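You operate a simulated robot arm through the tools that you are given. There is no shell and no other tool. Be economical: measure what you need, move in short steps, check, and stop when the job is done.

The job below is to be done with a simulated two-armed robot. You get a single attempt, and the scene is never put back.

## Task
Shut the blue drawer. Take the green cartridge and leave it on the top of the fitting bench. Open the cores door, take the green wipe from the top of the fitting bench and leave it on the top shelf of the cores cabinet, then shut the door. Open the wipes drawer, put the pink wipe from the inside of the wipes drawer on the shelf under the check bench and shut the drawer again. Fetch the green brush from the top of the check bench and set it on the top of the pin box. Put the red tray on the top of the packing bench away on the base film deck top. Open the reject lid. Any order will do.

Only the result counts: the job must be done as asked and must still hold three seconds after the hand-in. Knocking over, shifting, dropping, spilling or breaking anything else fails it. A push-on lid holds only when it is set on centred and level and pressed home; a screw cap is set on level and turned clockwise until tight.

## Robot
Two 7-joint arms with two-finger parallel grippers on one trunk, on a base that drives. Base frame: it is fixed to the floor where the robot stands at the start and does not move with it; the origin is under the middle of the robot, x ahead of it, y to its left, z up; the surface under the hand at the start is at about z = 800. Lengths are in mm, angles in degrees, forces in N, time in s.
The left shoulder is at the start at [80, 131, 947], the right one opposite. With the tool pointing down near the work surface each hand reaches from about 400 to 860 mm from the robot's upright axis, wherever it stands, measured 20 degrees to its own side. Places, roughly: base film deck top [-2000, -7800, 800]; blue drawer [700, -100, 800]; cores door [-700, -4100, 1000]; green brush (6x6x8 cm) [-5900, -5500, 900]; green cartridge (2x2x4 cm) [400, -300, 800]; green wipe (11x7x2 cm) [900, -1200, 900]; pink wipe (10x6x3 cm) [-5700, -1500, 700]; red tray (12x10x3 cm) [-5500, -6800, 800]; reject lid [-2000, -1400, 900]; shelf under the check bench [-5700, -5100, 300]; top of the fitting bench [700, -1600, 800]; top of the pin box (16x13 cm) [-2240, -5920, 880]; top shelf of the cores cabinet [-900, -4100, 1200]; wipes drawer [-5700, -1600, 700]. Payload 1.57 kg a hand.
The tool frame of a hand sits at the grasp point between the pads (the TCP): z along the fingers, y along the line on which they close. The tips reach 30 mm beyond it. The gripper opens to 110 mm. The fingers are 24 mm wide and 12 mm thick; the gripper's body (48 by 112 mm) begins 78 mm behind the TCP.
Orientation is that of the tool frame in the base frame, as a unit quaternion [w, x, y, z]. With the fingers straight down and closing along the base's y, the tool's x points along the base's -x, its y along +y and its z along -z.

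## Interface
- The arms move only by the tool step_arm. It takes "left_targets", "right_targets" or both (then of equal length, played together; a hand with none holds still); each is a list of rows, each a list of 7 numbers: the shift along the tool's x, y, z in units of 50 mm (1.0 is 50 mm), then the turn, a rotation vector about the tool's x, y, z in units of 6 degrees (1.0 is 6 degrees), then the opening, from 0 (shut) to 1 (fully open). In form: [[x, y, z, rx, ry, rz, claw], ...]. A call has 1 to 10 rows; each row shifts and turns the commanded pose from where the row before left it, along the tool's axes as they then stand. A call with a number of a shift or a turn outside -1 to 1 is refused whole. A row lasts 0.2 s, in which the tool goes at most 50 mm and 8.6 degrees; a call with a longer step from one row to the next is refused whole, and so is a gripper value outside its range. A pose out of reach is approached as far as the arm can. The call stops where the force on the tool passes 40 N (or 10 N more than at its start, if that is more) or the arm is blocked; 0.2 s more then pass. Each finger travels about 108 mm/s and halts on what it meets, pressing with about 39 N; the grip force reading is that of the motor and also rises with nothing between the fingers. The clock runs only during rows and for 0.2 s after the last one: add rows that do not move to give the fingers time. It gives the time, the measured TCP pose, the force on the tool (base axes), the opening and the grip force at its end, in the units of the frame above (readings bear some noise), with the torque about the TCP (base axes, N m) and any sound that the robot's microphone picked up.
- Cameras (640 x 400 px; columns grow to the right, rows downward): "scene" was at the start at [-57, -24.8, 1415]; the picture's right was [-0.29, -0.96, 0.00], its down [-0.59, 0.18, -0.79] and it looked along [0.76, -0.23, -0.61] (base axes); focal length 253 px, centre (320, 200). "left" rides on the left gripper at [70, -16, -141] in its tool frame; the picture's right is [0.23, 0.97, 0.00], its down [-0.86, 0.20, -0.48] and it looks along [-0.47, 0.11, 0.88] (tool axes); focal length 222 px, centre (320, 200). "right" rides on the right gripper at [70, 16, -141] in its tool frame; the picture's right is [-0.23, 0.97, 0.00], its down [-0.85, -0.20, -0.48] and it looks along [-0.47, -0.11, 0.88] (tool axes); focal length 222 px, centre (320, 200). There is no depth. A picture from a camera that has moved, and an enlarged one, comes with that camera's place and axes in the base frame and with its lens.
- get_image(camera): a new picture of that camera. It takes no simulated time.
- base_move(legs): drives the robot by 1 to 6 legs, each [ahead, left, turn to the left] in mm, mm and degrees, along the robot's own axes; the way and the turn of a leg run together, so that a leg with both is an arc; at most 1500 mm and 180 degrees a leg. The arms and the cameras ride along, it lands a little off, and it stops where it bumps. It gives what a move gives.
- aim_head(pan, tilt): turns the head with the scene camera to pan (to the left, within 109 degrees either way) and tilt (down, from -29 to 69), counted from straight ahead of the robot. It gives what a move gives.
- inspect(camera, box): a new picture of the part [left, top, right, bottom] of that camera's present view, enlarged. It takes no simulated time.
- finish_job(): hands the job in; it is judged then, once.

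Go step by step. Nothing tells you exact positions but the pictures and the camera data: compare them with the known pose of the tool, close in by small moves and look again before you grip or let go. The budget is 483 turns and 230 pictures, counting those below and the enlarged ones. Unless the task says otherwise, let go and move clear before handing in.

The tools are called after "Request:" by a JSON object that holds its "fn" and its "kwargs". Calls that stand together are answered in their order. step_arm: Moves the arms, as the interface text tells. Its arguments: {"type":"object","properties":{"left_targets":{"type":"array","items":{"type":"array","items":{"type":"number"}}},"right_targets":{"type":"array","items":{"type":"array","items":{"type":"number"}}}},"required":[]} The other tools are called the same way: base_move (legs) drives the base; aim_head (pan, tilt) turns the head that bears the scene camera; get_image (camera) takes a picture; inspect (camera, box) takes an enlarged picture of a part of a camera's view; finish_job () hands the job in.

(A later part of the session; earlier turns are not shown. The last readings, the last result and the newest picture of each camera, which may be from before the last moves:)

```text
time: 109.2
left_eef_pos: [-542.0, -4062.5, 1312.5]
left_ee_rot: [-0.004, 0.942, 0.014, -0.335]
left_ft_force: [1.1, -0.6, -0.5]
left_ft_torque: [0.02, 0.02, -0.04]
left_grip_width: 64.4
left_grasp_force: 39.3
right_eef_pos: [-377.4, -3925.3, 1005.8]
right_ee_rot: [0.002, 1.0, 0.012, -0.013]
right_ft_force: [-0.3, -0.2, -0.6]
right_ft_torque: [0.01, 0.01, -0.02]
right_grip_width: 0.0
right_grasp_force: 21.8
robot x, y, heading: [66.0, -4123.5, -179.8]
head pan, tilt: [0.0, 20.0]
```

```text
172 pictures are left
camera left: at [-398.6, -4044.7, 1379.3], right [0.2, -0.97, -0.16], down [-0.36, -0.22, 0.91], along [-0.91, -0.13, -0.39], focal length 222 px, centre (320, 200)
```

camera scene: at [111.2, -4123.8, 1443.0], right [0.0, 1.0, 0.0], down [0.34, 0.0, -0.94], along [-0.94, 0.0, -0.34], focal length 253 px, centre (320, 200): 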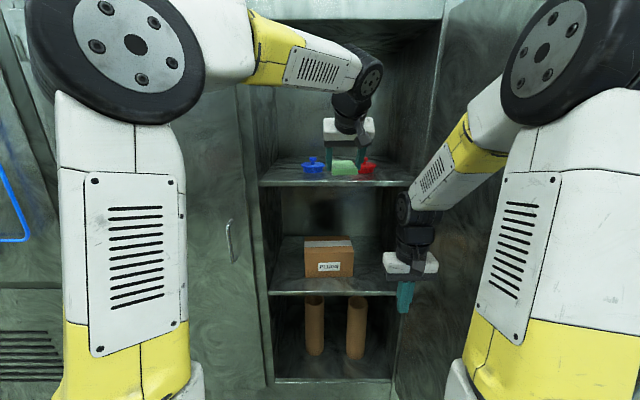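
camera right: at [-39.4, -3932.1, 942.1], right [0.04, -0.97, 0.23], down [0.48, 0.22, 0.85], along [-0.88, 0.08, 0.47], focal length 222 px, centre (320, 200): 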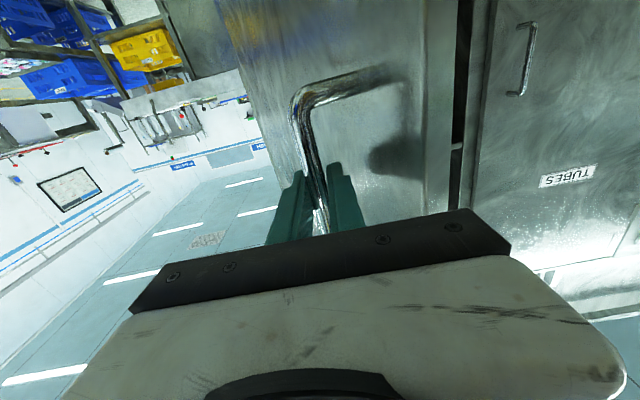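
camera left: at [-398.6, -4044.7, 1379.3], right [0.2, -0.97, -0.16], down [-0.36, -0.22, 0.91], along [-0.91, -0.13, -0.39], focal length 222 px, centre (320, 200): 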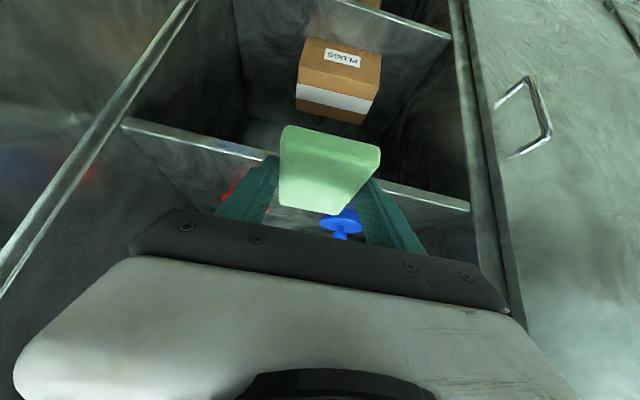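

Request:
{"fn": "base_move", "kwargs": {"legs": [[183, 8, 0]]}}

Request:
{"fn": "get_image", "kwargs": {"camera": "scene"}}

Request:
{"fn": "get_image", "kwargs": {"camera": "left"}}

```text
time: 110.8
left_eef_pos: [-727.9, -4073.9, 1311.7]
left_ee_rot: [-0.004, 0.942, 0.015, -0.335]
left_ft_force: [-0.6, -0.9, -0.3]
left_ft_torque: [0.01, -0.01, 0.02]
left_grip_width: 64.5
left_grasp_force: 39.8
right_eef_pos: [-563.5, -3934.5, 1006.9]
right_ee_rot: [0.003, 1.0, 0.014, -0.013]
right_ft_force: [0.0, -0.9, 0.1]
right_ft_torque: [0.01, -0.01, 0.0]
right_grip_width: 0.2
right_grasp_force: 21.7
robot x, y, heading: [-122.4, -4131.4, -179.6]
head pan, tilt: [0.0, 20.0]
```

```text
171 pictures are left
camera scene: at [-74.5, -4132.5, 1443.0], right [-0.01, 1.0, 0.0], down [0.34, 0.0, -0.94], along [-0.94, -0.01, -0.34], focal length 253 px, centre (320, 200)
```

scene: 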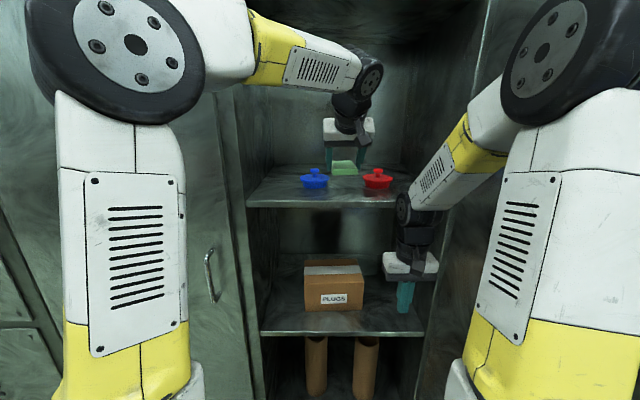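

```text
170 pictures are left
camera left: at [-584.6, -4054.9, 1379.3], right [0.2, -0.97, -0.16], down [-0.36, -0.22, 0.91], along [-0.91, -0.13, -0.39], focal length 222 px, centre (320, 200)
```

left: 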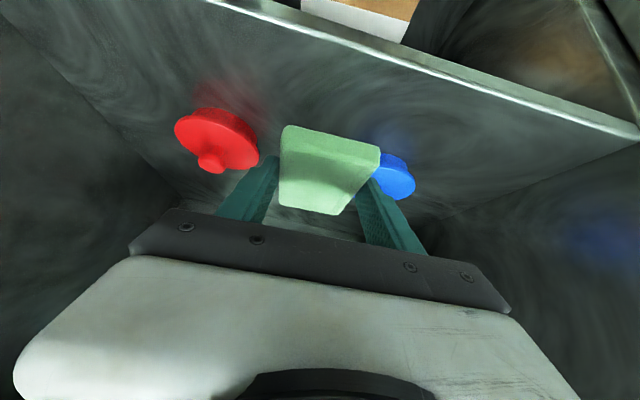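

The gap between red and blue is about 100 mm. I'll centre at y≈-4054 and lower.

Request:
{"fn": "step_arm", "kwargs": {"left_targets": [[0.09, -0.4, -0.08, 0, 0, 0, 0.4], [0.36, 0, 0.44, 0, 0, 0, 0.4], [0.3, 0, 0.36, 0, 0, 0, 0.4]]}}

Request:
{"fn": "get_image", "kwargs": {"camera": "left"}}

Request:
{"fn": "inspect", "kwargs": {"camera": "scene", "box": [240, 100, 440, 225]}}

```text
time: 111.6
left_eef_pos: [-720.5, -4053.5, 1262.1]
left_ee_rot: [-0.003, 0.942, 0.016, -0.335]
left_ft_force: [-0.7, 0.3, -1.3]
left_ft_torque: [0.01, -0.03, -0.02]
left_grip_width: 64.4
left_grasp_force: 38.4
right_eef_pos: [-562.8, -3936.4, 1006.5]
right_ee_rot: [0.003, 1.0, 0.014, -0.013]
right_ft_force: [0.1, 0.5, -0.1]
right_ft_torque: [-0.02, 0.01, -0.02]
right_grip_width: 0.0
right_grasp_force: 21.6
robot x, y, heading: [-119.7, -4131.5, -179.4]
head pan, tilt: [0.0, 20.0]
```

```text
169 pictures are left
camera left: at [-576.5, -4034.6, 1329.6], right [0.2, -0.97, -0.16], down [-0.36, -0.22, 0.91], along [-0.91, -0.13, -0.39], focal length 222 px, centre (320, 200)
```

left: 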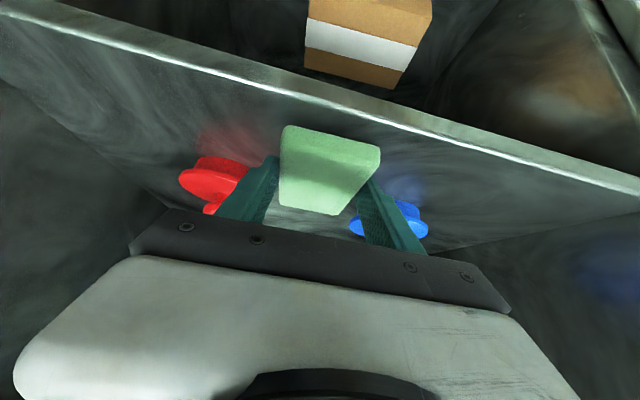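

```text
3.20 times, centred on (340, 162) of scene
camera zoom: at [-74.6, -4132.5, 1443.0], right [-0.01, 1.0, 0.0], down [0.34, 0.0, -0.94], along [-0.94, -0.01, -0.34], focal length 810 px, centre (256, 320)
```

zoom: 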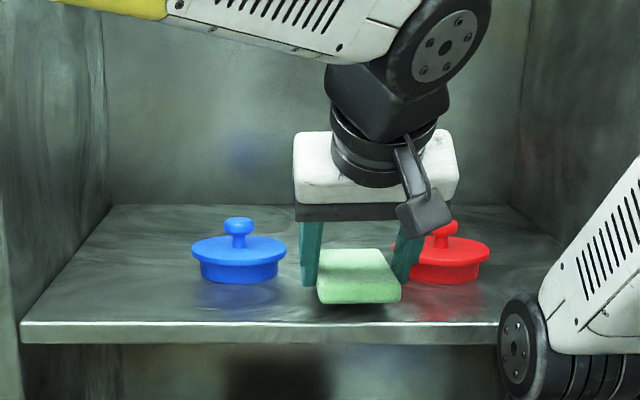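

Well placed. Lower the last bit until it touches.

Request:
{"fn": "step_arm", "kwargs": {"left_targets": [[0.1, 0, 0.123, 0, 0, 0, 0.4], [0.05, 0, 0.06, 0, 0, 0, 0.4], [0.03, 0, 0.036, 0, 0, 0, 0.4], [0, 0, 0, 0, 0, 0, 0.4]]}}

Request:
{"fn": "get_image", "kwargs": {"camera": "left"}}

```text
time: 112.6
left_eef_pos: [-719.2, -4053.0, 1250.0]
left_ee_rot: [-0.003, 0.941, 0.016, -0.339]
left_ft_force: [13.5, -7.9, 36.6]
left_ft_torque: [-1.49, -0.26, 0.66]
left_grip_width: 64.7
left_grasp_force: 38.9
right_eef_pos: [-562.1, -3935.5, 1006.0]
right_ee_rot: [0.003, 1.0, 0.014, -0.014]
right_ft_force: [0.1, 0.2, -0.4]
right_ft_torque: [-0.01, 0.01, 0.0]
right_grip_width: 0.1
right_grasp_force: 20.8
robot x, y, heading: [-118.7, -4133.4, -179.7]
head pan, tilt: [0.0, 20.0]
```

```text
167 pictures are left
camera left: at [-576.2, -4034.5, 1317.6], right [0.2, -0.97, -0.16], down [-0.35, -0.23, 0.91], along [-0.92, -0.13, -0.38], focal length 222 px, centre (320, 200)
```

left: 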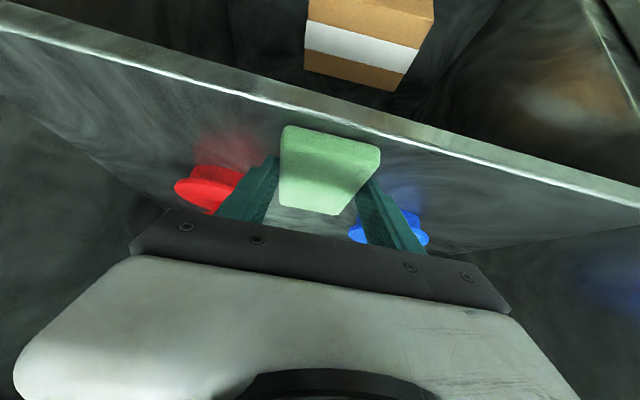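

Request:
{"fn": "step_arm", "kwargs": {"left_targets": [[-0.03, 0, -0.036, 0, 0, 0, 0.4], [0, 0, 0, 0, 0, 0, 0.72], [0, 0, 0, 0, 0, 0, 0.72], [-0.1, 0, -0.12, 0, 0, 0, 0.72], [-0.4, 0, -0.49, 0, 0, 0, 0.72], [-0.6, 0, -0.74, 0, 0, 0, 0.72]]}}

Request:
{"fn": "get_image", "kwargs": {"camera": "left"}}

```text
time: 114.0
left_eef_pos: [-721.8, -4056.8, 1339.0]
left_ee_rot: [-0.003, 0.943, 0.016, -0.334]
left_ft_force: [0.8, -0.8, -0.2]
left_ft_torque: [-0.03, -0.02, 0.01]
left_grip_width: 79.4
left_grasp_force: 0.1
right_eef_pos: [-563.4, -3935.2, 1005.6]
right_ee_rot: [0.002, 1.0, 0.013, -0.013]
right_ft_force: [0.2, -0.3, -0.3]
right_ft_torque: [-0.01, 0.0, 0.01]
right_grip_width: 0.0
right_grasp_force: 21.4
robot x, y, heading: [-119.3, -4134.7, -179.7]
head pan, tilt: [0.0, 20.0]
```

```text
166 pictures are left
camera left: at [-578.6, -4037.6, 1407.4], right [0.2, -0.97, -0.16], down [-0.36, -0.22, 0.91], along [-0.91, -0.13, -0.39], focal length 222 px, centre (320, 200)
```

left: 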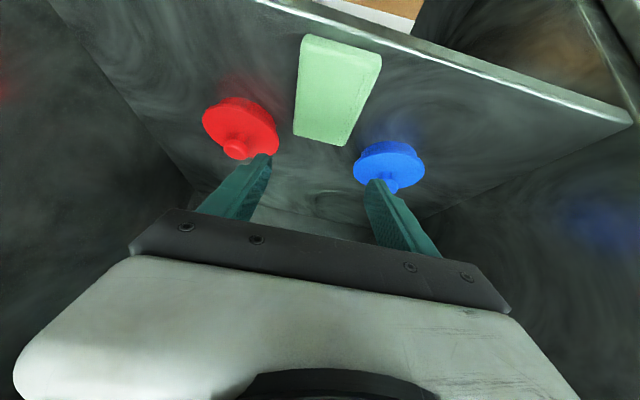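

The wipe lies on the shelf. I'll back out and look at the door to shut it.

Request:
{"fn": "base_move", "kwargs": {"legs": [[-450, 0, 0]]}}

Request:
{"fn": "aim_head", "kwargs": {"pan": -20, "tilt": 20}}

Request:
{"fn": "get_image", "kwargs": {"camera": "scene"}}

```text
time: 116.6
left_eef_pos: [-289.1, -4054.1, 1340.6]
left_ee_rot: [-0.003, 0.942, 0.015, -0.335]
left_ft_force: [0.1, 0.0, -0.3]
left_ft_torque: [0.02, 0.01, 0.01]
left_grip_width: 79.1
left_grasp_force: 0.1
right_eef_pos: [-130.3, -3933.4, 1005.4]
right_ee_rot: [0.003, 1.0, 0.013, -0.013]
right_ft_force: [-0.4, 0.0, -0.2]
right_ft_torque: [-0.01, 0.01, -0.01]
right_grip_width: 0.1
right_grasp_force: 21.4
robot x, y, heading: [311.7, -4129.2, -179.4]
head pan, tilt: [0.0, 20.0]
```

```text
time: 117.4
left_eef_pos: [-288.8, -4054.5, 1340.0]
left_ee_rot: [-0.003, 0.942, 0.016, -0.334]
left_ft_force: [-0.9, 0.2, 0.9]
left_ft_torque: [0.0, 0.01, 0.03]
left_grip_width: 79.2
left_grasp_force: 0.1
right_eef_pos: [-130.9, -3933.0, 1006.1]
right_ee_rot: [0.004, 1.0, 0.013, -0.013]
right_ft_force: [0.8, -0.3, -0.7]
right_ft_torque: [-0.03, 0.0, 0.02]
right_grip_width: 0.0
right_grasp_force: 21.6
robot x, y, heading: [311.0, -4128.7, -179.7]
head pan, tilt: [-20.0, 20.0]
```

```text
165 pictures are left
camera scene: at [363.3, -4098.0, 1443.0], right [0.34, 0.94, 0.0], down [0.32, -0.11, -0.94], along [-0.89, 0.32, -0.34], focal length 253 px, centre (320, 200)
```

scene: 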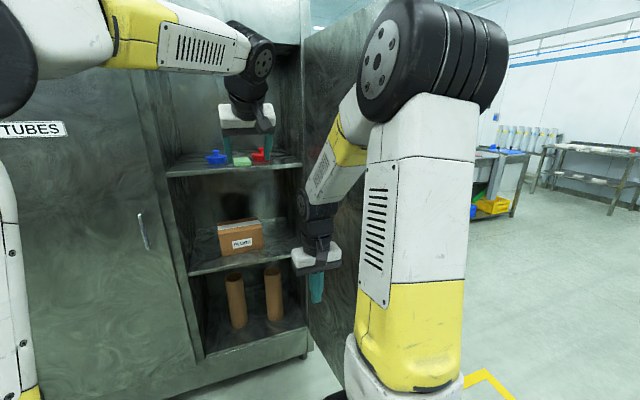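

I need to see the door's free edge, which my right arm hides. I'll back off a bit more and look again.

Request:
{"fn": "base_move", "kwargs": {"legs": [[-200, 250, 0]]}}

Request:
{"fn": "aim_head", "kwargs": {"pan": -5, "tilt": 20}}

Request:
{"fn": "get_image", "kwargs": {"camera": "scene"}}

```text
time: 119.6
left_eef_pos: [-84.1, -4297.8, 1341.1]
left_ee_rot: [-0.005, 0.942, 0.01, -0.335]
left_ft_force: [0.5, -0.5, -0.5]
left_ft_torque: [0.02, -0.01, 0.01]
left_grip_width: 79.1
left_grasp_force: 0.0
right_eef_pos: [74.5, -4178.6, 1006.0]
right_ee_rot: [0.003, 1.0, 0.008, -0.013]
right_ft_force: [-0.2, -0.4, -0.4]
right_ft_torque: [0.02, -0.02, 0.0]
right_grip_width: 0.0
right_grasp_force: 21.5
robot x, y, heading: [513.6, -4381.8, 179.7]
head pan, tilt: [-20.0, 20.0]
```

```text
time: 120.3
left_eef_pos: [-84.2, -4298.5, 1340.4]
left_ee_rot: [-0.005, 0.942, 0.01, -0.335]
left_ft_force: [0.7, -0.2, -0.4]
left_ft_torque: [0.01, -0.01, 0.0]
left_grip_width: 79.2
left_grasp_force: 0.1
right_eef_pos: [75.0, -4178.3, 1005.9]
right_ee_rot: [0.002, 1.0, 0.008, -0.012]
right_ft_force: [0.0, -0.5, 0.1]
right_ft_torque: [-0.01, -0.02, 0.01]
right_grip_width: 0.0
right_grasp_force: 21.7
robot x, y, heading: [516.3, -4382.5, 180.1]
head pan, tilt: [-5.0, 20.0]
```

```text
164 pictures are left
camera scene: at [562.3, -4372.1, 1443.0], right [0.09, 1.0, 0.0], down [0.34, -0.03, -0.94], along [-0.94, 0.09, -0.34], focal length 253 px, centre (320, 200)
```

scene: 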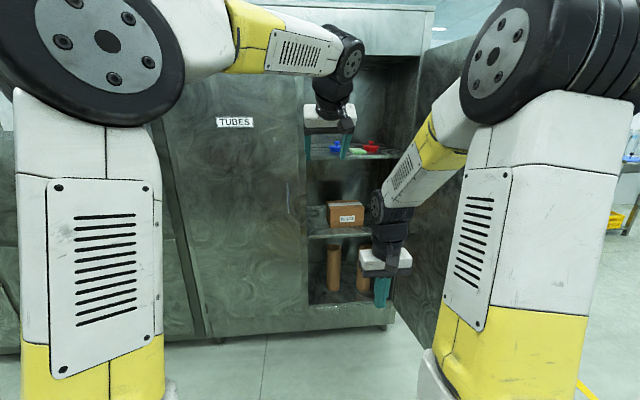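

Request:
{"fn": "step_arm", "kwargs": {"right_targets": [[-0.9, 0, -0.3, 0, 0, 0, 0.6], [-0.9, 0, -0.3, 0, -0.5, 0, 0.6], [-0.9, 0, -0.3, 0, -1, 0, 0.6], [0, 0, 0, 0, -1, 0, 0.6], [0, 0, 0, 0, -1, 0, 0.6], [0, 0, 0, 0, -1, 0, 0.6], [0, 0, 0, 0, -1, 0, 0.6], [0, 0, 0, 0, -1, 0, 0.6], [0, 0, 0, 0, -1, 0, 0.6], [0, 0, 0, 0, -1, 0, 0.6]]}}

Request:
{"fn": "step_arm", "kwargs": {"right_targets": [[0, 0, 0, 0, -1, 0, 0.6], [0, 0, 0, 0, -1, 0, 0.6], [0, 0, 0, 0, -1, 0, 0.6], [0, 0, 0, 0, -1, 0, 0.6], [0, 0, 0, 0, -1, 0, 0.6], [0, 0, 0, 0, -1, 0, 0.6], [0, 0, 0, 0, -0.5, 0, 0.6]]}}

Request:
{"fn": "get_image", "kwargs": {"camera": "right"}}

Request:
{"fn": "get_image", "kwargs": {"camera": "scene"}}

```text
time: 122.5
left_eef_pos: [-84.2, -4297.3, 1340.1]
left_ee_rot: [-0.005, 0.942, 0.01, -0.335]
left_ft_force: [-0.2, 0.1, -0.2]
left_ft_torque: [0.0, 0.02, -0.01]
left_grip_width: 79.3
left_grasp_force: 0.0
right_eef_pos: [-58.1, -4180.2, 1057.3]
right_ee_rot: [0.006, 0.897, 0.007, -0.443]
right_ft_force: [0.7, -0.6, -0.3]
right_ft_torque: [0.03, -0.01, 0.01]
right_grip_width: 65.9
right_grasp_force: 0.0
robot x, y, heading: [513.4, -4378.3, 179.7]
head pan, tilt: [-5.0, 20.0]
```

```text
time: 124.2
left_eef_pos: [-83.6, -4296.5, 1342.4]
left_ee_rot: [-0.005, 0.942, 0.01, -0.335]
left_ft_force: [0.3, -0.9, -0.7]
left_ft_torque: [0.0, 0.02, 0.01]
left_grip_width: 79.1
left_grasp_force: 0.2
right_eef_pos: [-89.3, -4173.6, 1061.8]
right_ee_rot: [-0.007, -0.698, -0.004, 0.716]
right_ft_force: [-0.8, 0.0, 0.6]
right_ft_torque: [-0.01, -0.03, 0.02]
right_grip_width: 66.0
right_grasp_force: 0.1
right hand out of reach, approached as far as the arm can: row 3, 4, 5
robot x, y, heading: [513.6, -4382.2, 179.9]
head pan, tilt: [-5.0, 20.0]
```

```text
163 pictures are left
camera right: at [50.2, -4187.9, 987.8], right [0.02, -0.97, 0.23], down [0.5, 0.21, 0.84], along [-0.87, 0.1, 0.49], focal length 222 px, centre (320, 200)
```

right: 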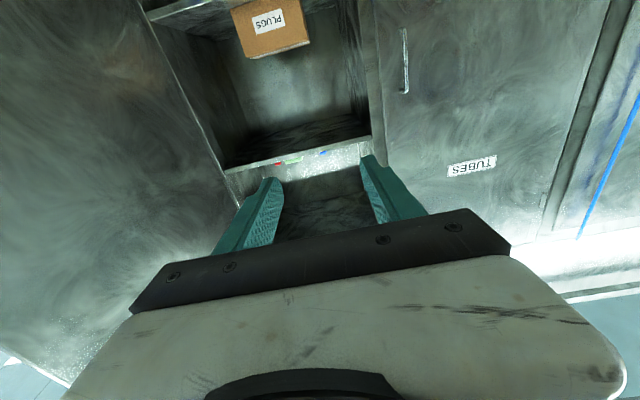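

```text
162 pictures are left
camera scene: at [562.4, -4372.3, 1443.0], right [0.09, 1.0, 0.0], down [0.34, -0.03, -0.94], along [-0.94, 0.09, -0.34], focal length 253 px, centre (320, 200)
```

scene: 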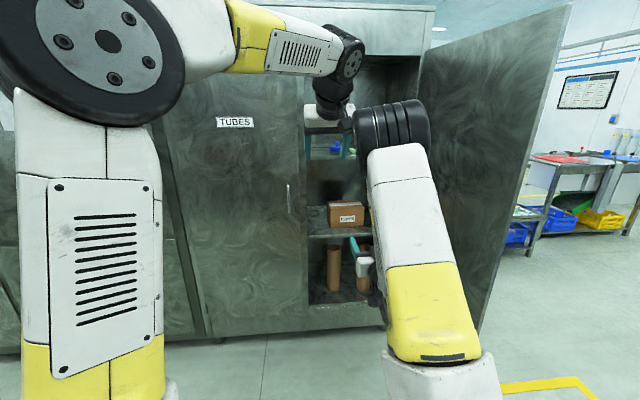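

Now the door's free edge is visible at about (-63, -3754), so it stands just past 90°. I'll straddle that edge with the right fingers and draw it shut.

Request:
{"fn": "base_move", "kwargs": {"legs": [[-140, 0, 0], [0, -415, 0]]}}

Request:
{"fn": "get_image", "kwargs": {"camera": "right"}}

Request:
{"fn": "get_image", "kwargs": {"camera": "scene"}}

```text
time: 127.7
left_eef_pos: [61.7, -3879.4, 1339.9]
left_ee_rot: [-0.006, 0.942, 0.009, -0.334]
left_ft_force: [0.1, -0.3, 0.4]
left_ft_torque: [-0.03, -0.02, 0.01]
left_grip_width: 79.4
left_grasp_force: 0.0
right_eef_pos: [57.5, -3756.4, 1060.0]
right_ee_rot: [-0.007, -0.698, -0.003, 0.716]
right_ft_force: [0.4, -0.4, -0.4]
right_ft_torque: [-0.01, -0.01, 0.03]
right_grip_width: 65.8
right_grasp_force: 0.1
robot x, y, heading: [661.2, -3965.2, 179.3]
head pan, tilt: [-5.0, 20.0]
```

```text
161 pictures are left
camera right: at [197.1, -3770.4, 987.9], right [0.02, -0.97, 0.23], down [0.5, 0.21, 0.84], along [-0.87, 0.1, 0.49], focal length 222 px, centre (320, 200)
```

right: 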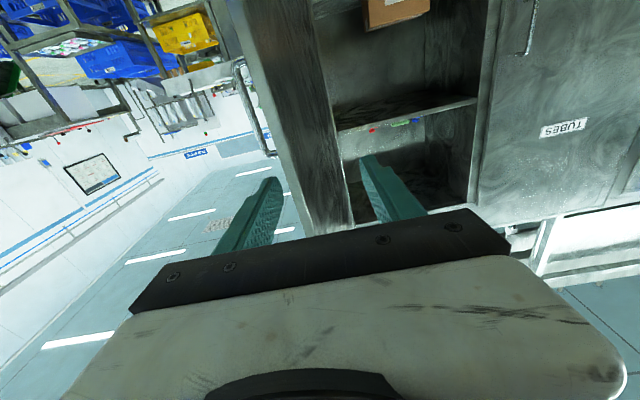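

```text
160 pictures are left
camera scene: at [708.4, -3956.5, 1443.0], right [0.1, 1.0, 0.0], down [0.34, -0.03, -0.94], along [-0.94, 0.09, -0.34], focal length 253 px, centre (320, 200)
```

scene: 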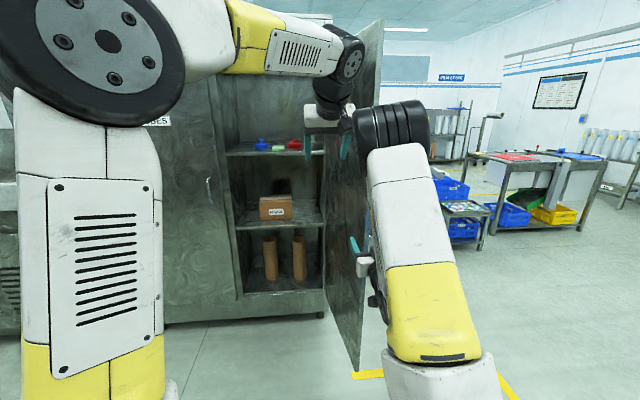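

Request:
{"fn": "step_arm", "kwargs": {"right_targets": [[0, -0.88, 0, 0, 0, 0, 1], [0, 0, 0, 0, 0, 0, 1]]}}

Request:
{"fn": "base_move", "kwargs": {"legs": [[75, 0, 0.5]]}}

Request:
{"fn": "get_image", "kwargs": {"camera": "right"}}

```text
time: 128.3
left_eef_pos: [61.9, -3878.8, 1340.4]
left_ee_rot: [-0.006, 0.942, 0.009, -0.335]
left_ft_force: [-0.5, -0.1, -1.0]
left_ft_torque: [-0.01, -0.03, 0.0]
left_grip_width: 79.0
left_grasp_force: 0.0
right_eef_pos: [58.7, -3714.6, 1059.5]
right_ee_rot: [-0.006, -0.698, -0.003, 0.716]
right_ft_force: [-0.1, -0.6, -0.4]
right_ft_torque: [-0.04, -0.02, 0.01]
right_grip_width: 109.9
right_grasp_force: 0.1
robot x, y, heading: [664.0, -3966.2, 179.5]
head pan, tilt: [-5.0, 20.0]
```

```text
time: 129.3
left_eef_pos: [-15.5, -3884.9, 1341.0]
left_ee_rot: [-0.004, 0.942, 0.013, -0.335]
left_ft_force: [0.3, -0.4, 0.2]
left_ft_torque: [0.02, 0.0, 0.0]
left_grip_width: 79.0
left_grasp_force: 0.0
right_eef_pos: [-20.8, -3719.3, 1060.5]
right_ee_rot: [-0.009, -0.699, -0.006, 0.715]
right_ft_force: [0.6, 0.1, -0.7]
right_ft_torque: [0.01, 0.0, -0.01]
right_grip_width: 109.9
right_grasp_force: 0.1
robot x, y, heading: [582.2, -3966.1, -180.0]
head pan, tilt: [-5.0, 20.0]
```

```text
159 pictures are left
camera right: at [118.7, -3732.5, 987.3], right [0.03, -0.97, 0.23], down [0.5, 0.21, 0.84], along [-0.87, 0.09, 0.49], focal length 222 px, centre (320, 200)
```

right: 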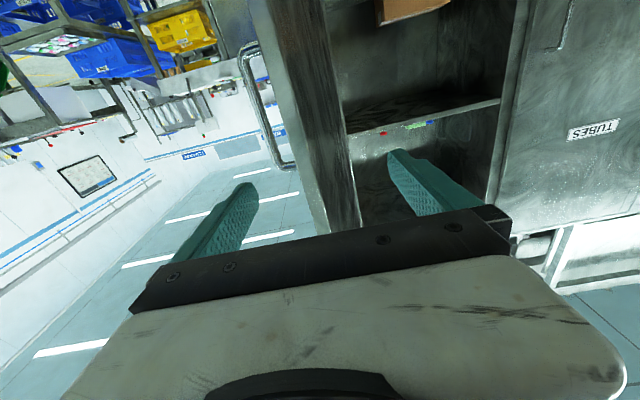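

Request:
{"fn": "base_move", "kwargs": {"legs": [[48, 0, 0]]}}

Request:
{"fn": "step_arm", "kwargs": {"right_targets": [[0, 0, 0, 0, 0, 0, 0.1], [0, 0, 0, 0, 0, 0, 0.1], [0, 0, 0, 0, 0, 0, 0.1], [0, 0, 0, 0, 0, 0, 0.1]]}}

Request:
{"fn": "get_image", "kwargs": {"camera": "right"}}

```text
time: 130.2
left_eef_pos: [-63.3, -3883.2, 1341.1]
left_ee_rot: [-0.004, 0.942, 0.013, -0.334]
left_ft_force: [0.1, -0.2, -0.1]
left_ft_torque: [0.0, -0.01, 0.01]
left_grip_width: 79.2
left_grasp_force: 0.0
right_eef_pos: [-68.7, -3718.5, 1060.7]
right_ee_rot: [-0.009, -0.697, -0.006, 0.717]
right_ft_force: [0.1, 0.2, 0.6]
right_ft_torque: [-0.01, 0.0, 0.01]
right_grip_width: 110.0
right_grasp_force: 0.1
robot x, y, heading: [530.7, -3965.3, 179.9]
head pan, tilt: [-5.0, 20.0]
```

```text
time: 131.2
left_eef_pos: [-62.7, -3883.5, 1340.4]
left_ee_rot: [-0.005, 0.942, 0.012, -0.335]
left_ft_force: [-0.3, 0.4, -0.6]
left_ft_torque: [0.0, -0.01, 0.0]
left_grip_width: 79.2
left_grasp_force: 0.1
right_eef_pos: [-68.0, -3718.9, 1059.8]
right_ee_rot: [-0.01, -0.698, -0.006, 0.716]
right_ft_force: [-0.2, -0.1, 0.3]
right_ft_torque: [0.02, -0.01, 0.0]
right_grip_width: 11.1
right_grasp_force: 0.1
robot x, y, heading: [535.9, -3965.6, 179.9]
head pan, tilt: [-5.0, 20.0]
```

```text
158 pictures are left
camera right: at [70.7, -3732.2, 987.3], right [0.03, -0.97, 0.23], down [0.5, 0.21, 0.84], along [-0.87, 0.09, 0.49], focal length 222 px, centre (320, 200)
```

right: 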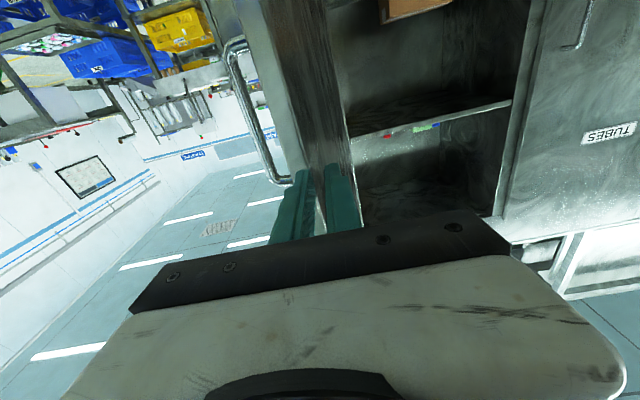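

The fingers closed just short of the edge. Reopen, go 50 mm deeper, try again.

Request:
{"fn": "step_arm", "kwargs": {"right_targets": [[0, 0, 0, 0, 0, 0, 1], [0, 0, 0, 0, 0, 0, 1], [0, 0, 0, 0, 0, 0, 1], [0, 0, 0, 0, 0, 0, 1]]}}

Request:
{"fn": "base_move", "kwargs": {"legs": [[48, 0, 0]]}}

Request:
{"fn": "get_image", "kwargs": {"camera": "right"}}

Request:
{"fn": "step_arm", "kwargs": {"right_targets": [[0, 0, 0, 0, 0, 0, 0], [0, 0, 0, 0, 0, 0, 0], [0, 0, 0, 0, 0, 0, 0], [0, 0, 0, 0, 0, 0, 0]]}}

Request:
{"fn": "get_image", "kwargs": {"camera": "right"}}

```text
time: 132.2
left_eef_pos: [-63.4, -3883.3, 1340.1]
left_ee_rot: [-0.004, 0.942, 0.013, -0.334]
left_ft_force: [0.2, -1.3, -0.3]
left_ft_torque: [0.0, 0.0, 0.01]
left_grip_width: 79.3
left_grasp_force: 0.1
right_eef_pos: [-69.1, -3719.4, 1060.1]
right_ee_rot: [-0.009, -0.698, -0.006, 0.716]
right_ft_force: [0.6, 0.5, 0.7]
right_ft_torque: [-0.03, 0.01, 0.0]
right_grip_width: 110.1
right_grasp_force: 0.1
robot x, y, heading: [538.9, -3965.9, 179.8]
head pan, tilt: [-5.0, 20.0]
```

```text
time: 133.1
left_eef_pos: [-111.2, -3885.1, 1339.7]
left_ee_rot: [-0.004, 0.942, 0.013, -0.335]
left_ft_force: [0.8, -0.3, -0.1]
left_ft_torque: [-0.01, 0.02, -0.01]
left_grip_width: 79.1
left_grasp_force: 0.0
right_eef_pos: [-116.6, -3718.5, 1060.6]
right_ee_rot: [-0.009, -0.698, -0.006, 0.716]
right_ft_force: [-0.3, -1.0, 0.4]
right_ft_torque: [0.0, 0.0, -0.01]
right_grip_width: 109.9
right_grasp_force: 0.1
robot x, y, heading: [486.2, -3966.9, 180.2]
head pan, tilt: [-5.0, 20.0]
```

```text
157 pictures are left
camera right: at [22.7, -3732.2, 987.3], right [0.03, -0.97, 0.23], down [0.5, 0.21, 0.84], along [-0.87, 0.09, 0.49], focal length 222 px, centre (320, 200)
```

right: 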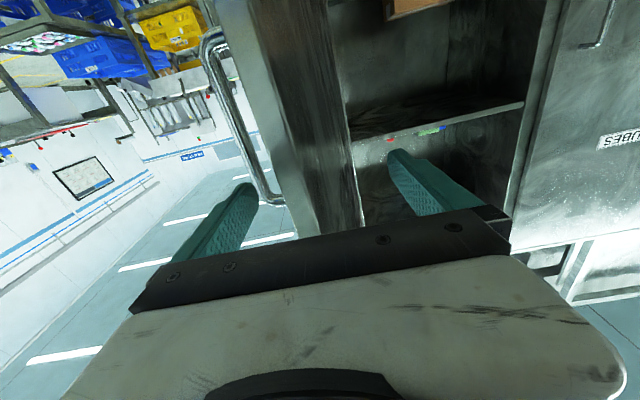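

```text
time: 134.1
left_eef_pos: [-111.6, -3883.8, 1340.7]
left_ee_rot: [-0.003, 0.942, 0.013, -0.335]
left_ft_force: [-0.5, -1.1, 0.5]
left_ft_torque: [0.01, 0.0, -0.02]
left_grip_width: 79.3
left_grasp_force: 0.1
right_eef_pos: [-116.6, -3720.1, 1059.6]
right_ee_rot: [-0.009, -0.698, -0.006, 0.716]
right_ft_force: [6.8, -2.8, -1.7]
right_ft_torque: [0.56, 0.22, 1.45]
right_grip_width: 22.9
right_grasp_force: 35.8
robot x, y, heading: [489.3, -3962.4, 180.0]
head pan, tilt: [-5.0, 20.0]
```

```text
156 pictures are left
camera right: at [23.0, -3732.6, 987.2], right [0.03, -0.97, 0.23], down [0.5, 0.21, 0.84], along [-0.87, 0.09, 0.49], focal length 222 px, centre (320, 200)
```

right: 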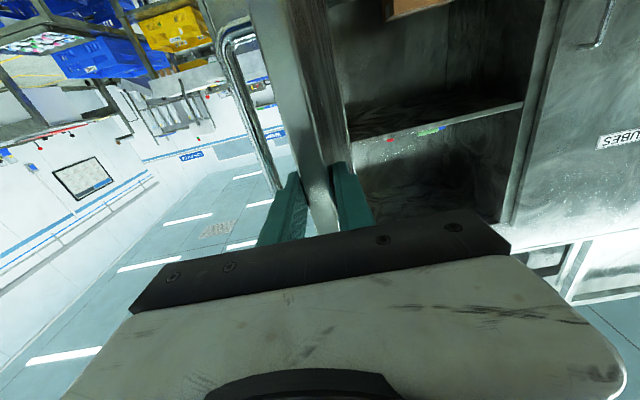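

The door edge is held (23 mm thick). I'll loosen to a straddle and sweep the door round by driving left along the arc.

Request:
{"fn": "step_arm", "kwargs": {"right_targets": [[0, 0, 0, 0, 0, 0, 0.5], [0, 0, 0, 0, 0, 0, 0.55], [0, 0, 0, 0, 0, 0, 0.55]]}}

Request:
{"fn": "base_move", "kwargs": {"legs": [[8, 140, 0], [22, 130, 0]]}}

Request:
{"fn": "get_image", "kwargs": {"camera": "scene"}}

Request:
{"fn": "get_image", "kwargs": {"camera": "right"}}

```text
time: 134.9
left_eef_pos: [-112.0, -3883.5, 1340.2]
left_ee_rot: [-0.004, 0.942, 0.012, -0.335]
left_ft_force: [0.8, -0.3, 0.3]
left_ft_torque: [-0.02, 0.02, 0.01]
left_grip_width: 79.4
left_grasp_force: 0.0
right_eef_pos: [-117.3, -3717.8, 1059.7]
right_ee_rot: [-0.009, -0.698, -0.005, 0.716]
right_ft_force: [0.5, -0.2, -0.1]
right_ft_torque: [-0.01, 0.0, 0.02]
right_grip_width: 60.7
right_grasp_force: 0.0
robot x, y, heading: [486.3, -3965.5, 179.9]
head pan, tilt: [-5.0, 20.0]
```

```text
time: 137.2
left_eef_pos: [-142.3, -4154.8, 1340.8]
left_ee_rot: [-0.004, 0.942, 0.012, -0.335]
left_ft_force: [-0.2, 0.3, 0.4]
left_ft_torque: [0.02, -0.03, -0.01]
left_grip_width: 79.4
left_grasp_force: 0.0
right_eef_pos: [-147.6, -3989.5, 1060.1]
right_ee_rot: [-0.008, -0.698, -0.005, 0.716]
right_ft_force: [-0.1, 0.4, 0.3]
right_ft_torque: [-0.01, -0.01, 0.0]
right_grip_width: 60.5
right_grasp_force: 0.0
robot x, y, heading: [455.9, -4233.4, 179.9]
head pan, tilt: [-5.0, 20.0]
```

```text
155 pictures are left
camera scene: at [504.4, -4227.1, 1443.0], right [0.09, 1.0, 0.0], down [0.34, -0.03, -0.94], along [-0.94, 0.08, -0.34], focal length 253 px, centre (320, 200)
```

scene: 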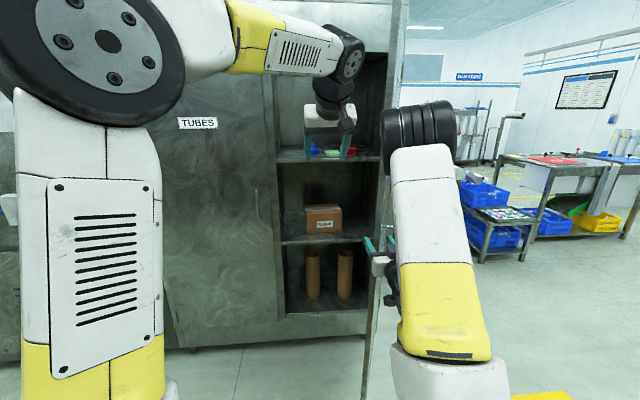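

```text
154 pictures are left
camera right: at [-7.9, -4003.2, 987.2], right [0.03, -0.97, 0.23], down [0.5, 0.21, 0.84], along [-0.87, 0.09, 0.49], focal length 222 px, centre (320, 200)
```

right: 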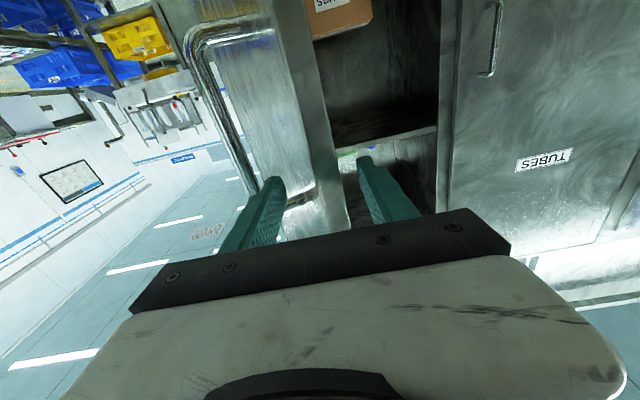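

Request:
{"fn": "base_move", "kwargs": {"legs": [[45, 95, 0]]}}

Request:
{"fn": "base_move", "kwargs": {"legs": [[-150, 0, 0], [0, -170, 0]]}}

Request:
{"fn": "get_image", "kwargs": {"camera": "right"}}

Request:
{"fn": "get_image", "kwargs": {"camera": "scene"}}

```text
time: 138.3
left_eef_pos: [-185.6, -4253.2, 1340.1]
left_ee_rot: [-0.004, 0.942, 0.012, -0.335]
left_ft_force: [-0.8, 0.0, 0.3]
left_ft_torque: [-0.01, 0.0, 0.01]
left_grip_width: 79.4
left_grasp_force: 0.0
right_eef_pos: [-191.0, -4086.9, 1059.7]
right_ee_rot: [-0.008, -0.698, -0.005, 0.716]
right_ft_force: [0.0, -1.2, -0.3]
right_ft_torque: [-0.03, 0.0, 0.07]
right_grip_width: 60.0
right_grasp_force: 0.1
robot x, y, heading: [413.2, -4334.9, 179.9]
head pan, tilt: [-5.0, 20.0]
```

```text
time: 140.8
left_eef_pos: [-35.8, -4085.6, 1340.6]
left_ee_rot: [-0.003, 0.942, 0.014, -0.335]
left_ft_force: [0.2, 0.6, -0.1]
left_ft_torque: [0.04, 0.01, 0.01]
left_grip_width: 79.3
left_grasp_force: 0.0
right_eef_pos: [-40.9, -3920.7, 1059.7]
right_ee_rot: [-0.01, -0.698, -0.006, 0.716]
right_ft_force: [0.9, -0.5, 0.2]
right_ft_torque: [0.0, 0.02, -0.05]
right_grip_width: 60.5
right_grasp_force: 0.0
robot x, y, heading: [564.9, -4166.1, 180.0]
head pan, tilt: [-5.0, 20.0]
```

```text
153 pictures are left
camera right: at [98.2, -3934.1, 987.3], right [0.03, -0.97, 0.23], down [0.5, 0.21, 0.84], along [-0.87, 0.09, 0.49], focal length 222 px, centre (320, 200)
```

right: 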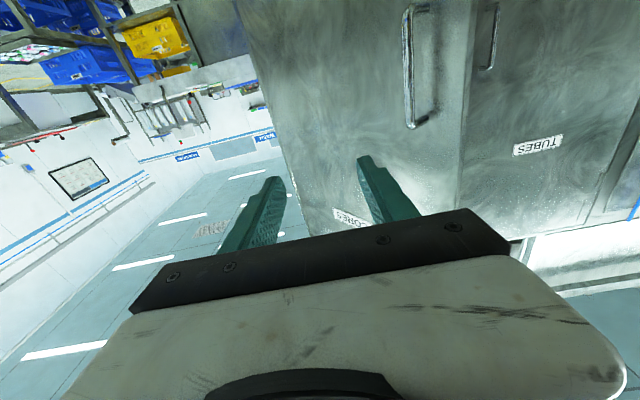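

```text
152 pictures are left
camera scene: at [610.5, -4158.0, 1443.0], right [0.09, 1.0, 0.0], down [0.34, -0.03, -0.94], along [-0.94, 0.08, -0.34], focal length 253 px, centre (320, 200)
```

scene: 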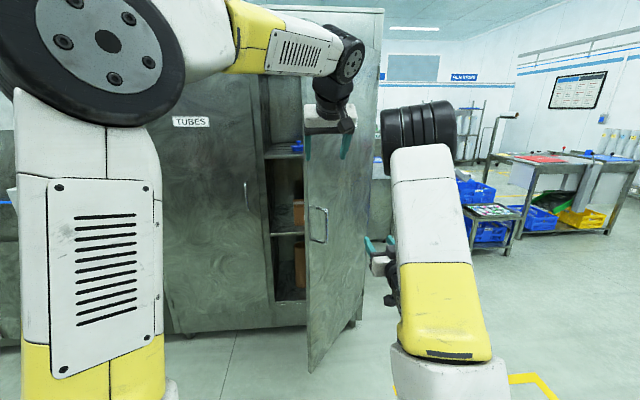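

The door is about 55° open. I'll pull the left hand back out of the way, shut the right fingers, and push on the outer face.

Request:
{"fn": "step_arm", "kwargs": {"left_targets": [[0.62, 0.3, -0.51, 0, 0, 0, 0.3], [0.62, 0.3, -0.51, 0, 0, 0, 0.3], [0.62, 0.3, -0.51, 0, 0, 0, 0.3], [0.62, 0.3, -0.51, 0, 0, 0, 0.3], [0.62, 0.3, -0.51, 0, 0, 0, 0.3]], "right_targets": [[0, 0, 0, 0, 0, 0, 0], [0, 0, 0, 0, 0, 0, 0], [0, 0, 0, 0, 0, 0, 0], [0, 0, 0, 0, 0, 0, 0], [0, 0, 0, 0, 0, 0, 0]]}}

Request:
{"fn": "base_move", "kwargs": {"legs": [[0, 105, 0], [220, 0, 0]]}}

Request:
{"fn": "get_image", "kwargs": {"camera": "scene"}}

```text
time: 142.0
left_eef_pos: [165.1, -4157.4, 1338.1]
left_ee_rot: [-0.004, 0.942, 0.014, -0.335]
left_ft_force: [0.7, -0.1, 0.2]
left_ft_torque: [0.02, -0.04, -0.01]
left_grip_width: 32.9
left_grasp_force: 0.1
right_eef_pos: [-41.3, -3920.0, 1060.5]
right_ee_rot: [-0.008, -0.698, -0.005, 0.716]
right_ft_force: [-0.5, 0.0, -0.9]
right_ft_torque: [0.01, 0.04, 0.03]
right_grip_width: 0.0
right_grasp_force: 21.5
robot x, y, heading: [562.0, -4163.6, 180.0]
head pan, tilt: [-5.0, 20.0]
```

```text
time: 144.4
left_eef_pos: [-51.3, -4261.4, 1337.8]
left_ee_rot: [-0.004, 0.942, 0.011, -0.335]
left_ft_force: [-0.1, 0.7, 0.7]
left_ft_torque: [-0.01, 0.02, -0.02]
left_grip_width: 32.7
left_grasp_force: 0.1
right_eef_pos: [-257.9, -4024.0, 1058.9]
right_ee_rot: [-0.008, -0.697, -0.004, 0.717]
right_ft_force: [0.0, 0.4, 0.6]
right_ft_torque: [-0.01, 0.04, 0.03]
right_grip_width: 0.0
right_grasp_force: 21.9
robot x, y, heading: [341.9, -4267.3, 179.9]
head pan, tilt: [-5.0, 20.0]
```

```text
151 pictures are left
camera scene: at [392.2, -4263.7, 1443.0], right [0.09, 1.0, 0.0], down [0.34, -0.03, -0.94], along [-0.94, 0.08, -0.34], focal length 253 px, centre (320, 200)
```

scene: 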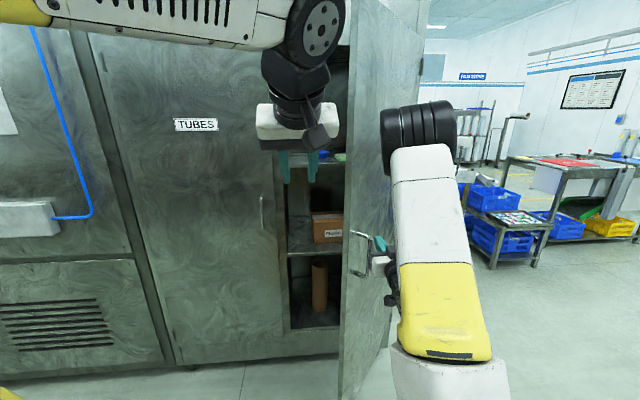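

Request:
{"fn": "get_image", "kwargs": {"camera": "right"}}

Request:
{"fn": "inspect", "kwargs": {"camera": "scene", "box": [320, 190, 420, 290]}}

```text
150 pictures are left
camera right: at [-119.4, -4038.1, 987.3], right [0.02, -0.97, 0.23], down [0.5, 0.21, 0.84], along [-0.87, 0.1, 0.49], focal length 222 px, centre (320, 200)
```

right: 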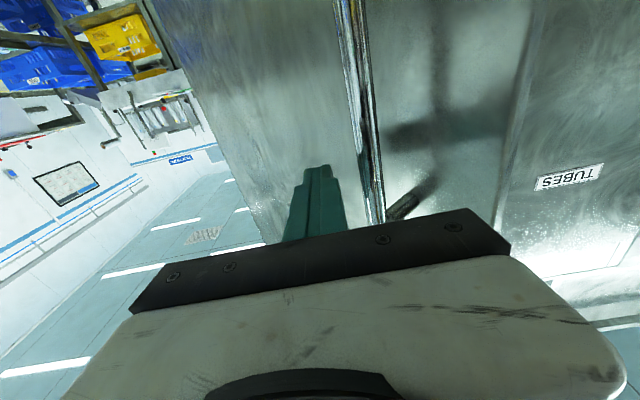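

```text
4.00 times, centred on (370, 240) of scene
camera zoom: at [392.2, -4263.7, 1443.0], right [0.09, 1.0, 0.0], down [0.34, -0.03, -0.94], along [-0.94, 0.08, -0.34], focal length 1012 px, centre (120, 40)
```

zoom: 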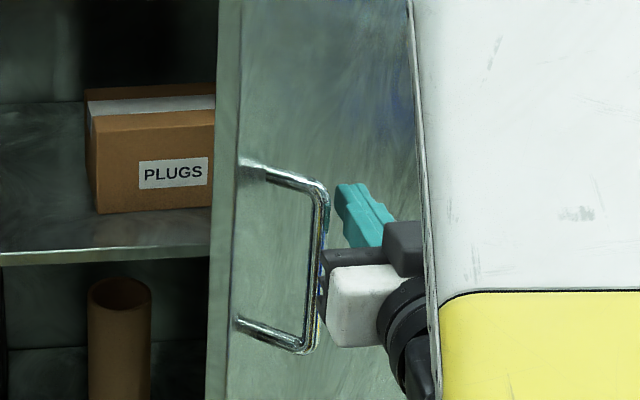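

The gripper body is close to the handle bar, so I'll shift right a little and then follow the closing arc from the hinge side of the handle.

Request:
{"fn": "base_move", "kwargs": {"legs": [[0, -75, 0], [120, 0, 0], [30, 85, 0]]}}

Request:
{"fn": "get_image", "kwargs": {"camera": "right"}}

Request:
{"fn": "get_image", "kwargs": {"camera": "scene"}}

```text
time: 147.0
left_eef_pos: [-199.2, -4272.6, 1338.0]
left_ee_rot: [-0.005, 0.942, 0.012, -0.335]
left_ft_force: [0.6, 0.1, -0.1]
left_ft_torque: [-0.05, -0.01, 0.02]
left_grip_width: 33.0
left_grasp_force: 0.1
right_eef_pos: [-407.9, -4034.7, 1060.2]
right_ee_rot: [-0.007, -0.698, -0.004, 0.716]
right_ft_force: [-0.3, -0.3, 0.0]
right_ft_torque: [-0.01, 0.01, 0.02]
right_grip_width: 0.0
right_grasp_force: 21.3
robot x, y, heading: [195.9, -4285.0, 179.9]
head pan, tilt: [-5.0, 20.0]
```

```text
148 pictures are left
camera right: at [-268.3, -4049.1, 987.3], right [0.02, -0.97, 0.23], down [0.5, 0.21, 0.84], along [-0.87, 0.1, 0.49], focal length 222 px, centre (320, 200)
```

right: 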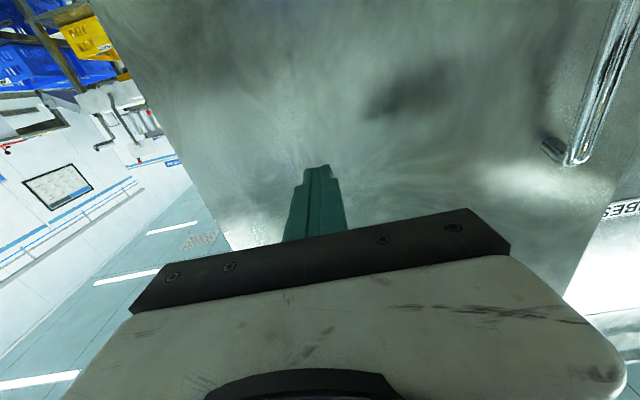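

```text
147 pictures are left
camera scene: at [243.5, -4274.0, 1443.0], right [0.09, 1.0, 0.0], down [0.34, -0.03, -0.94], along [-0.94, 0.08, -0.34], focal length 253 px, centre (320, 200)
```

scene: 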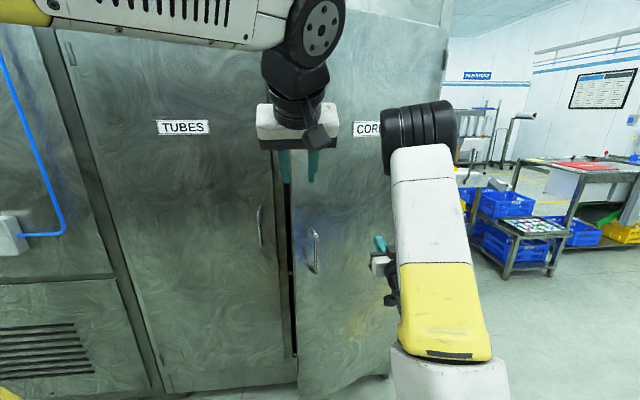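

Request:
{"fn": "base_move", "kwargs": {"legs": [[90, 90, 0], [90, 40, 0]]}}

Request:
{"fn": "base_move", "kwargs": {"legs": [[45, 0, 0]]}}

Request:
{"fn": "get_image", "kwargs": {"camera": "scene"}}

```text
time: 149.0
left_eef_pos: [-379.8, -4406.0, 1338.3]
left_ee_rot: [-0.004, 0.942, 0.012, -0.335]
left_ft_force: [-0.7, 0.5, 0.4]
left_ft_torque: [-0.02, -0.02, -0.01]
left_grip_width: 32.9
left_grasp_force: 0.0
right_eef_pos: [-586.7, -4168.8, 1061.3]
right_ee_rot: [-0.007, -0.698, -0.004, 0.716]
right_ft_force: [0.2, 0.1, -0.3]
right_ft_torque: [0.01, -0.01, 0.03]
right_grip_width: 0.0
right_grasp_force: 21.7
robot x, y, heading: [15.3, -4414.4, 179.9]
head pan, tilt: [-5.0, 20.0]
```

```text
time: 150.0
left_eef_pos: [-421.4, -4405.6, 1338.6]
left_ee_rot: [-0.006, 0.942, 0.011, -0.334]
left_ft_force: [-0.3, 0.4, -0.2]
left_ft_torque: [0.01, 0.0, -0.02]
left_grip_width: 33.1
left_grasp_force: 0.0
right_eef_pos: [-625.8, -4168.5, 1060.3]
right_ee_rot: [-0.009, -0.699, -0.004, 0.715]
right_ft_force: [5.1, -1.3, 2.9]
right_ft_torque: [0.03, 0.06, 0.01]
right_grip_width: 0.0
right_grasp_force: 21.2
robot x, y, heading: [-21.6, -4413.2, 179.6]
head pan, tilt: [-5.0, 20.0]
stopped in leg 1: the force on the tool passed its limit at 60 N (the readings are from after the stop); the commanded pose is now the measured one
```

```text
146 pictures are left
camera scene: at [22.3, -4407.3, 1443.0], right [0.09, 1.0, 0.0], down [0.34, -0.03, -0.94], along [-0.94, 0.08, -0.34], focal length 253 px, centre (320, 200)
```

scene: 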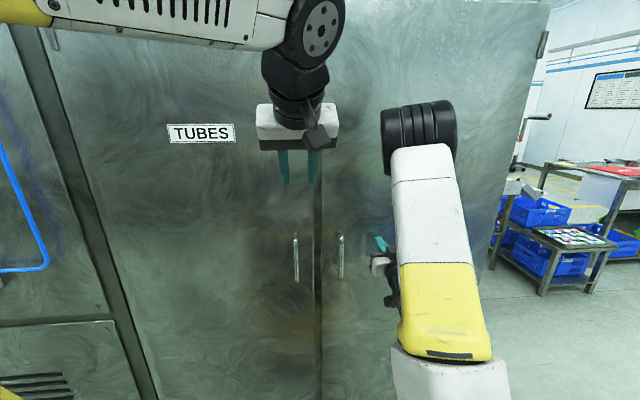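

The door has met its stop. I'll back off and check that it is flush.

Request:
{"fn": "base_move", "kwargs": {"legs": [[-250, 0, 0]]}}

Request:
{"fn": "inspect", "kwargs": {"camera": "scene", "box": [180, 0, 580, 400]}}

Request:
{"fn": "get_image", "kwargs": {"camera": "right"}}

```text
time: 151.9
left_eef_pos: [-164.4, -4404.7, 1338.4]
left_ee_rot: [-0.005, 0.942, 0.009, -0.334]
left_ft_force: [-0.1, -0.4, 0.1]
left_ft_torque: [-0.02, 0.01, 0.0]
left_grip_width: 33.2
left_grasp_force: 0.1
right_eef_pos: [-369.4, -4166.0, 1059.6]
right_ee_rot: [-0.006, -0.699, -0.002, 0.715]
right_ft_force: [1.3, 0.2, -0.4]
right_ft_torque: [0.0, -0.05, -0.03]
right_grip_width: 0.0
right_grasp_force: 21.3
robot x, y, heading: [228.1, -4419.8, 179.6]
head pan, tilt: [-5.0, 20.0]
```

```text
1.00 times, centred on (380, 200) of scene (not enlarged: the box is as wide or as high as the picture)
camera zoom: at [278.5, -4408.9, 1443.0], right [0.1, 1.0, 0.0], down [0.34, -0.03, -0.94], along [-0.94, 0.09, -0.34], focal length 253 px, centre (260, 200)
```

zoom: 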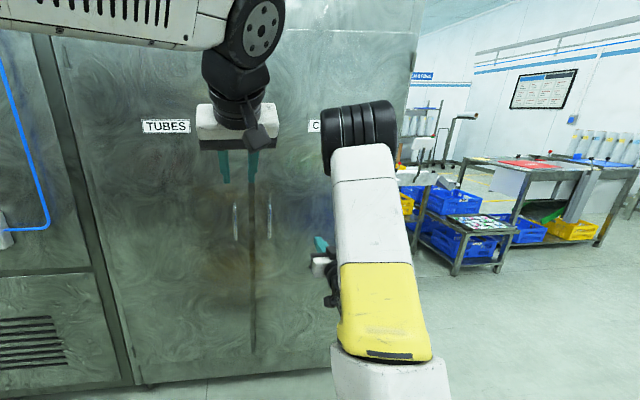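

```text
144 pictures are left
camera right: at [-228.7, -4181.3, 986.9], right [0.02, -0.97, 0.23], down [0.5, 0.21, 0.84], along [-0.87, 0.1, 0.49], focal length 222 px, centre (320, 200)
```

right: 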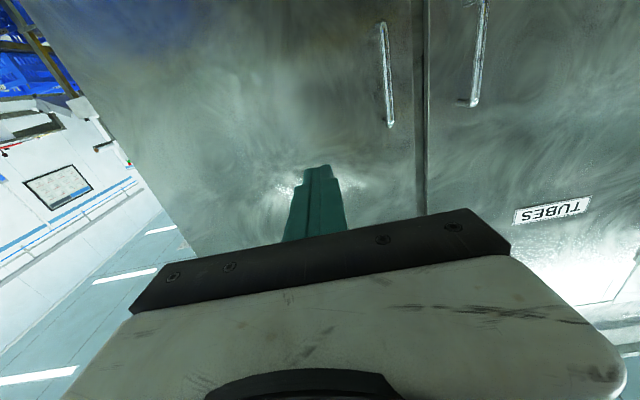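

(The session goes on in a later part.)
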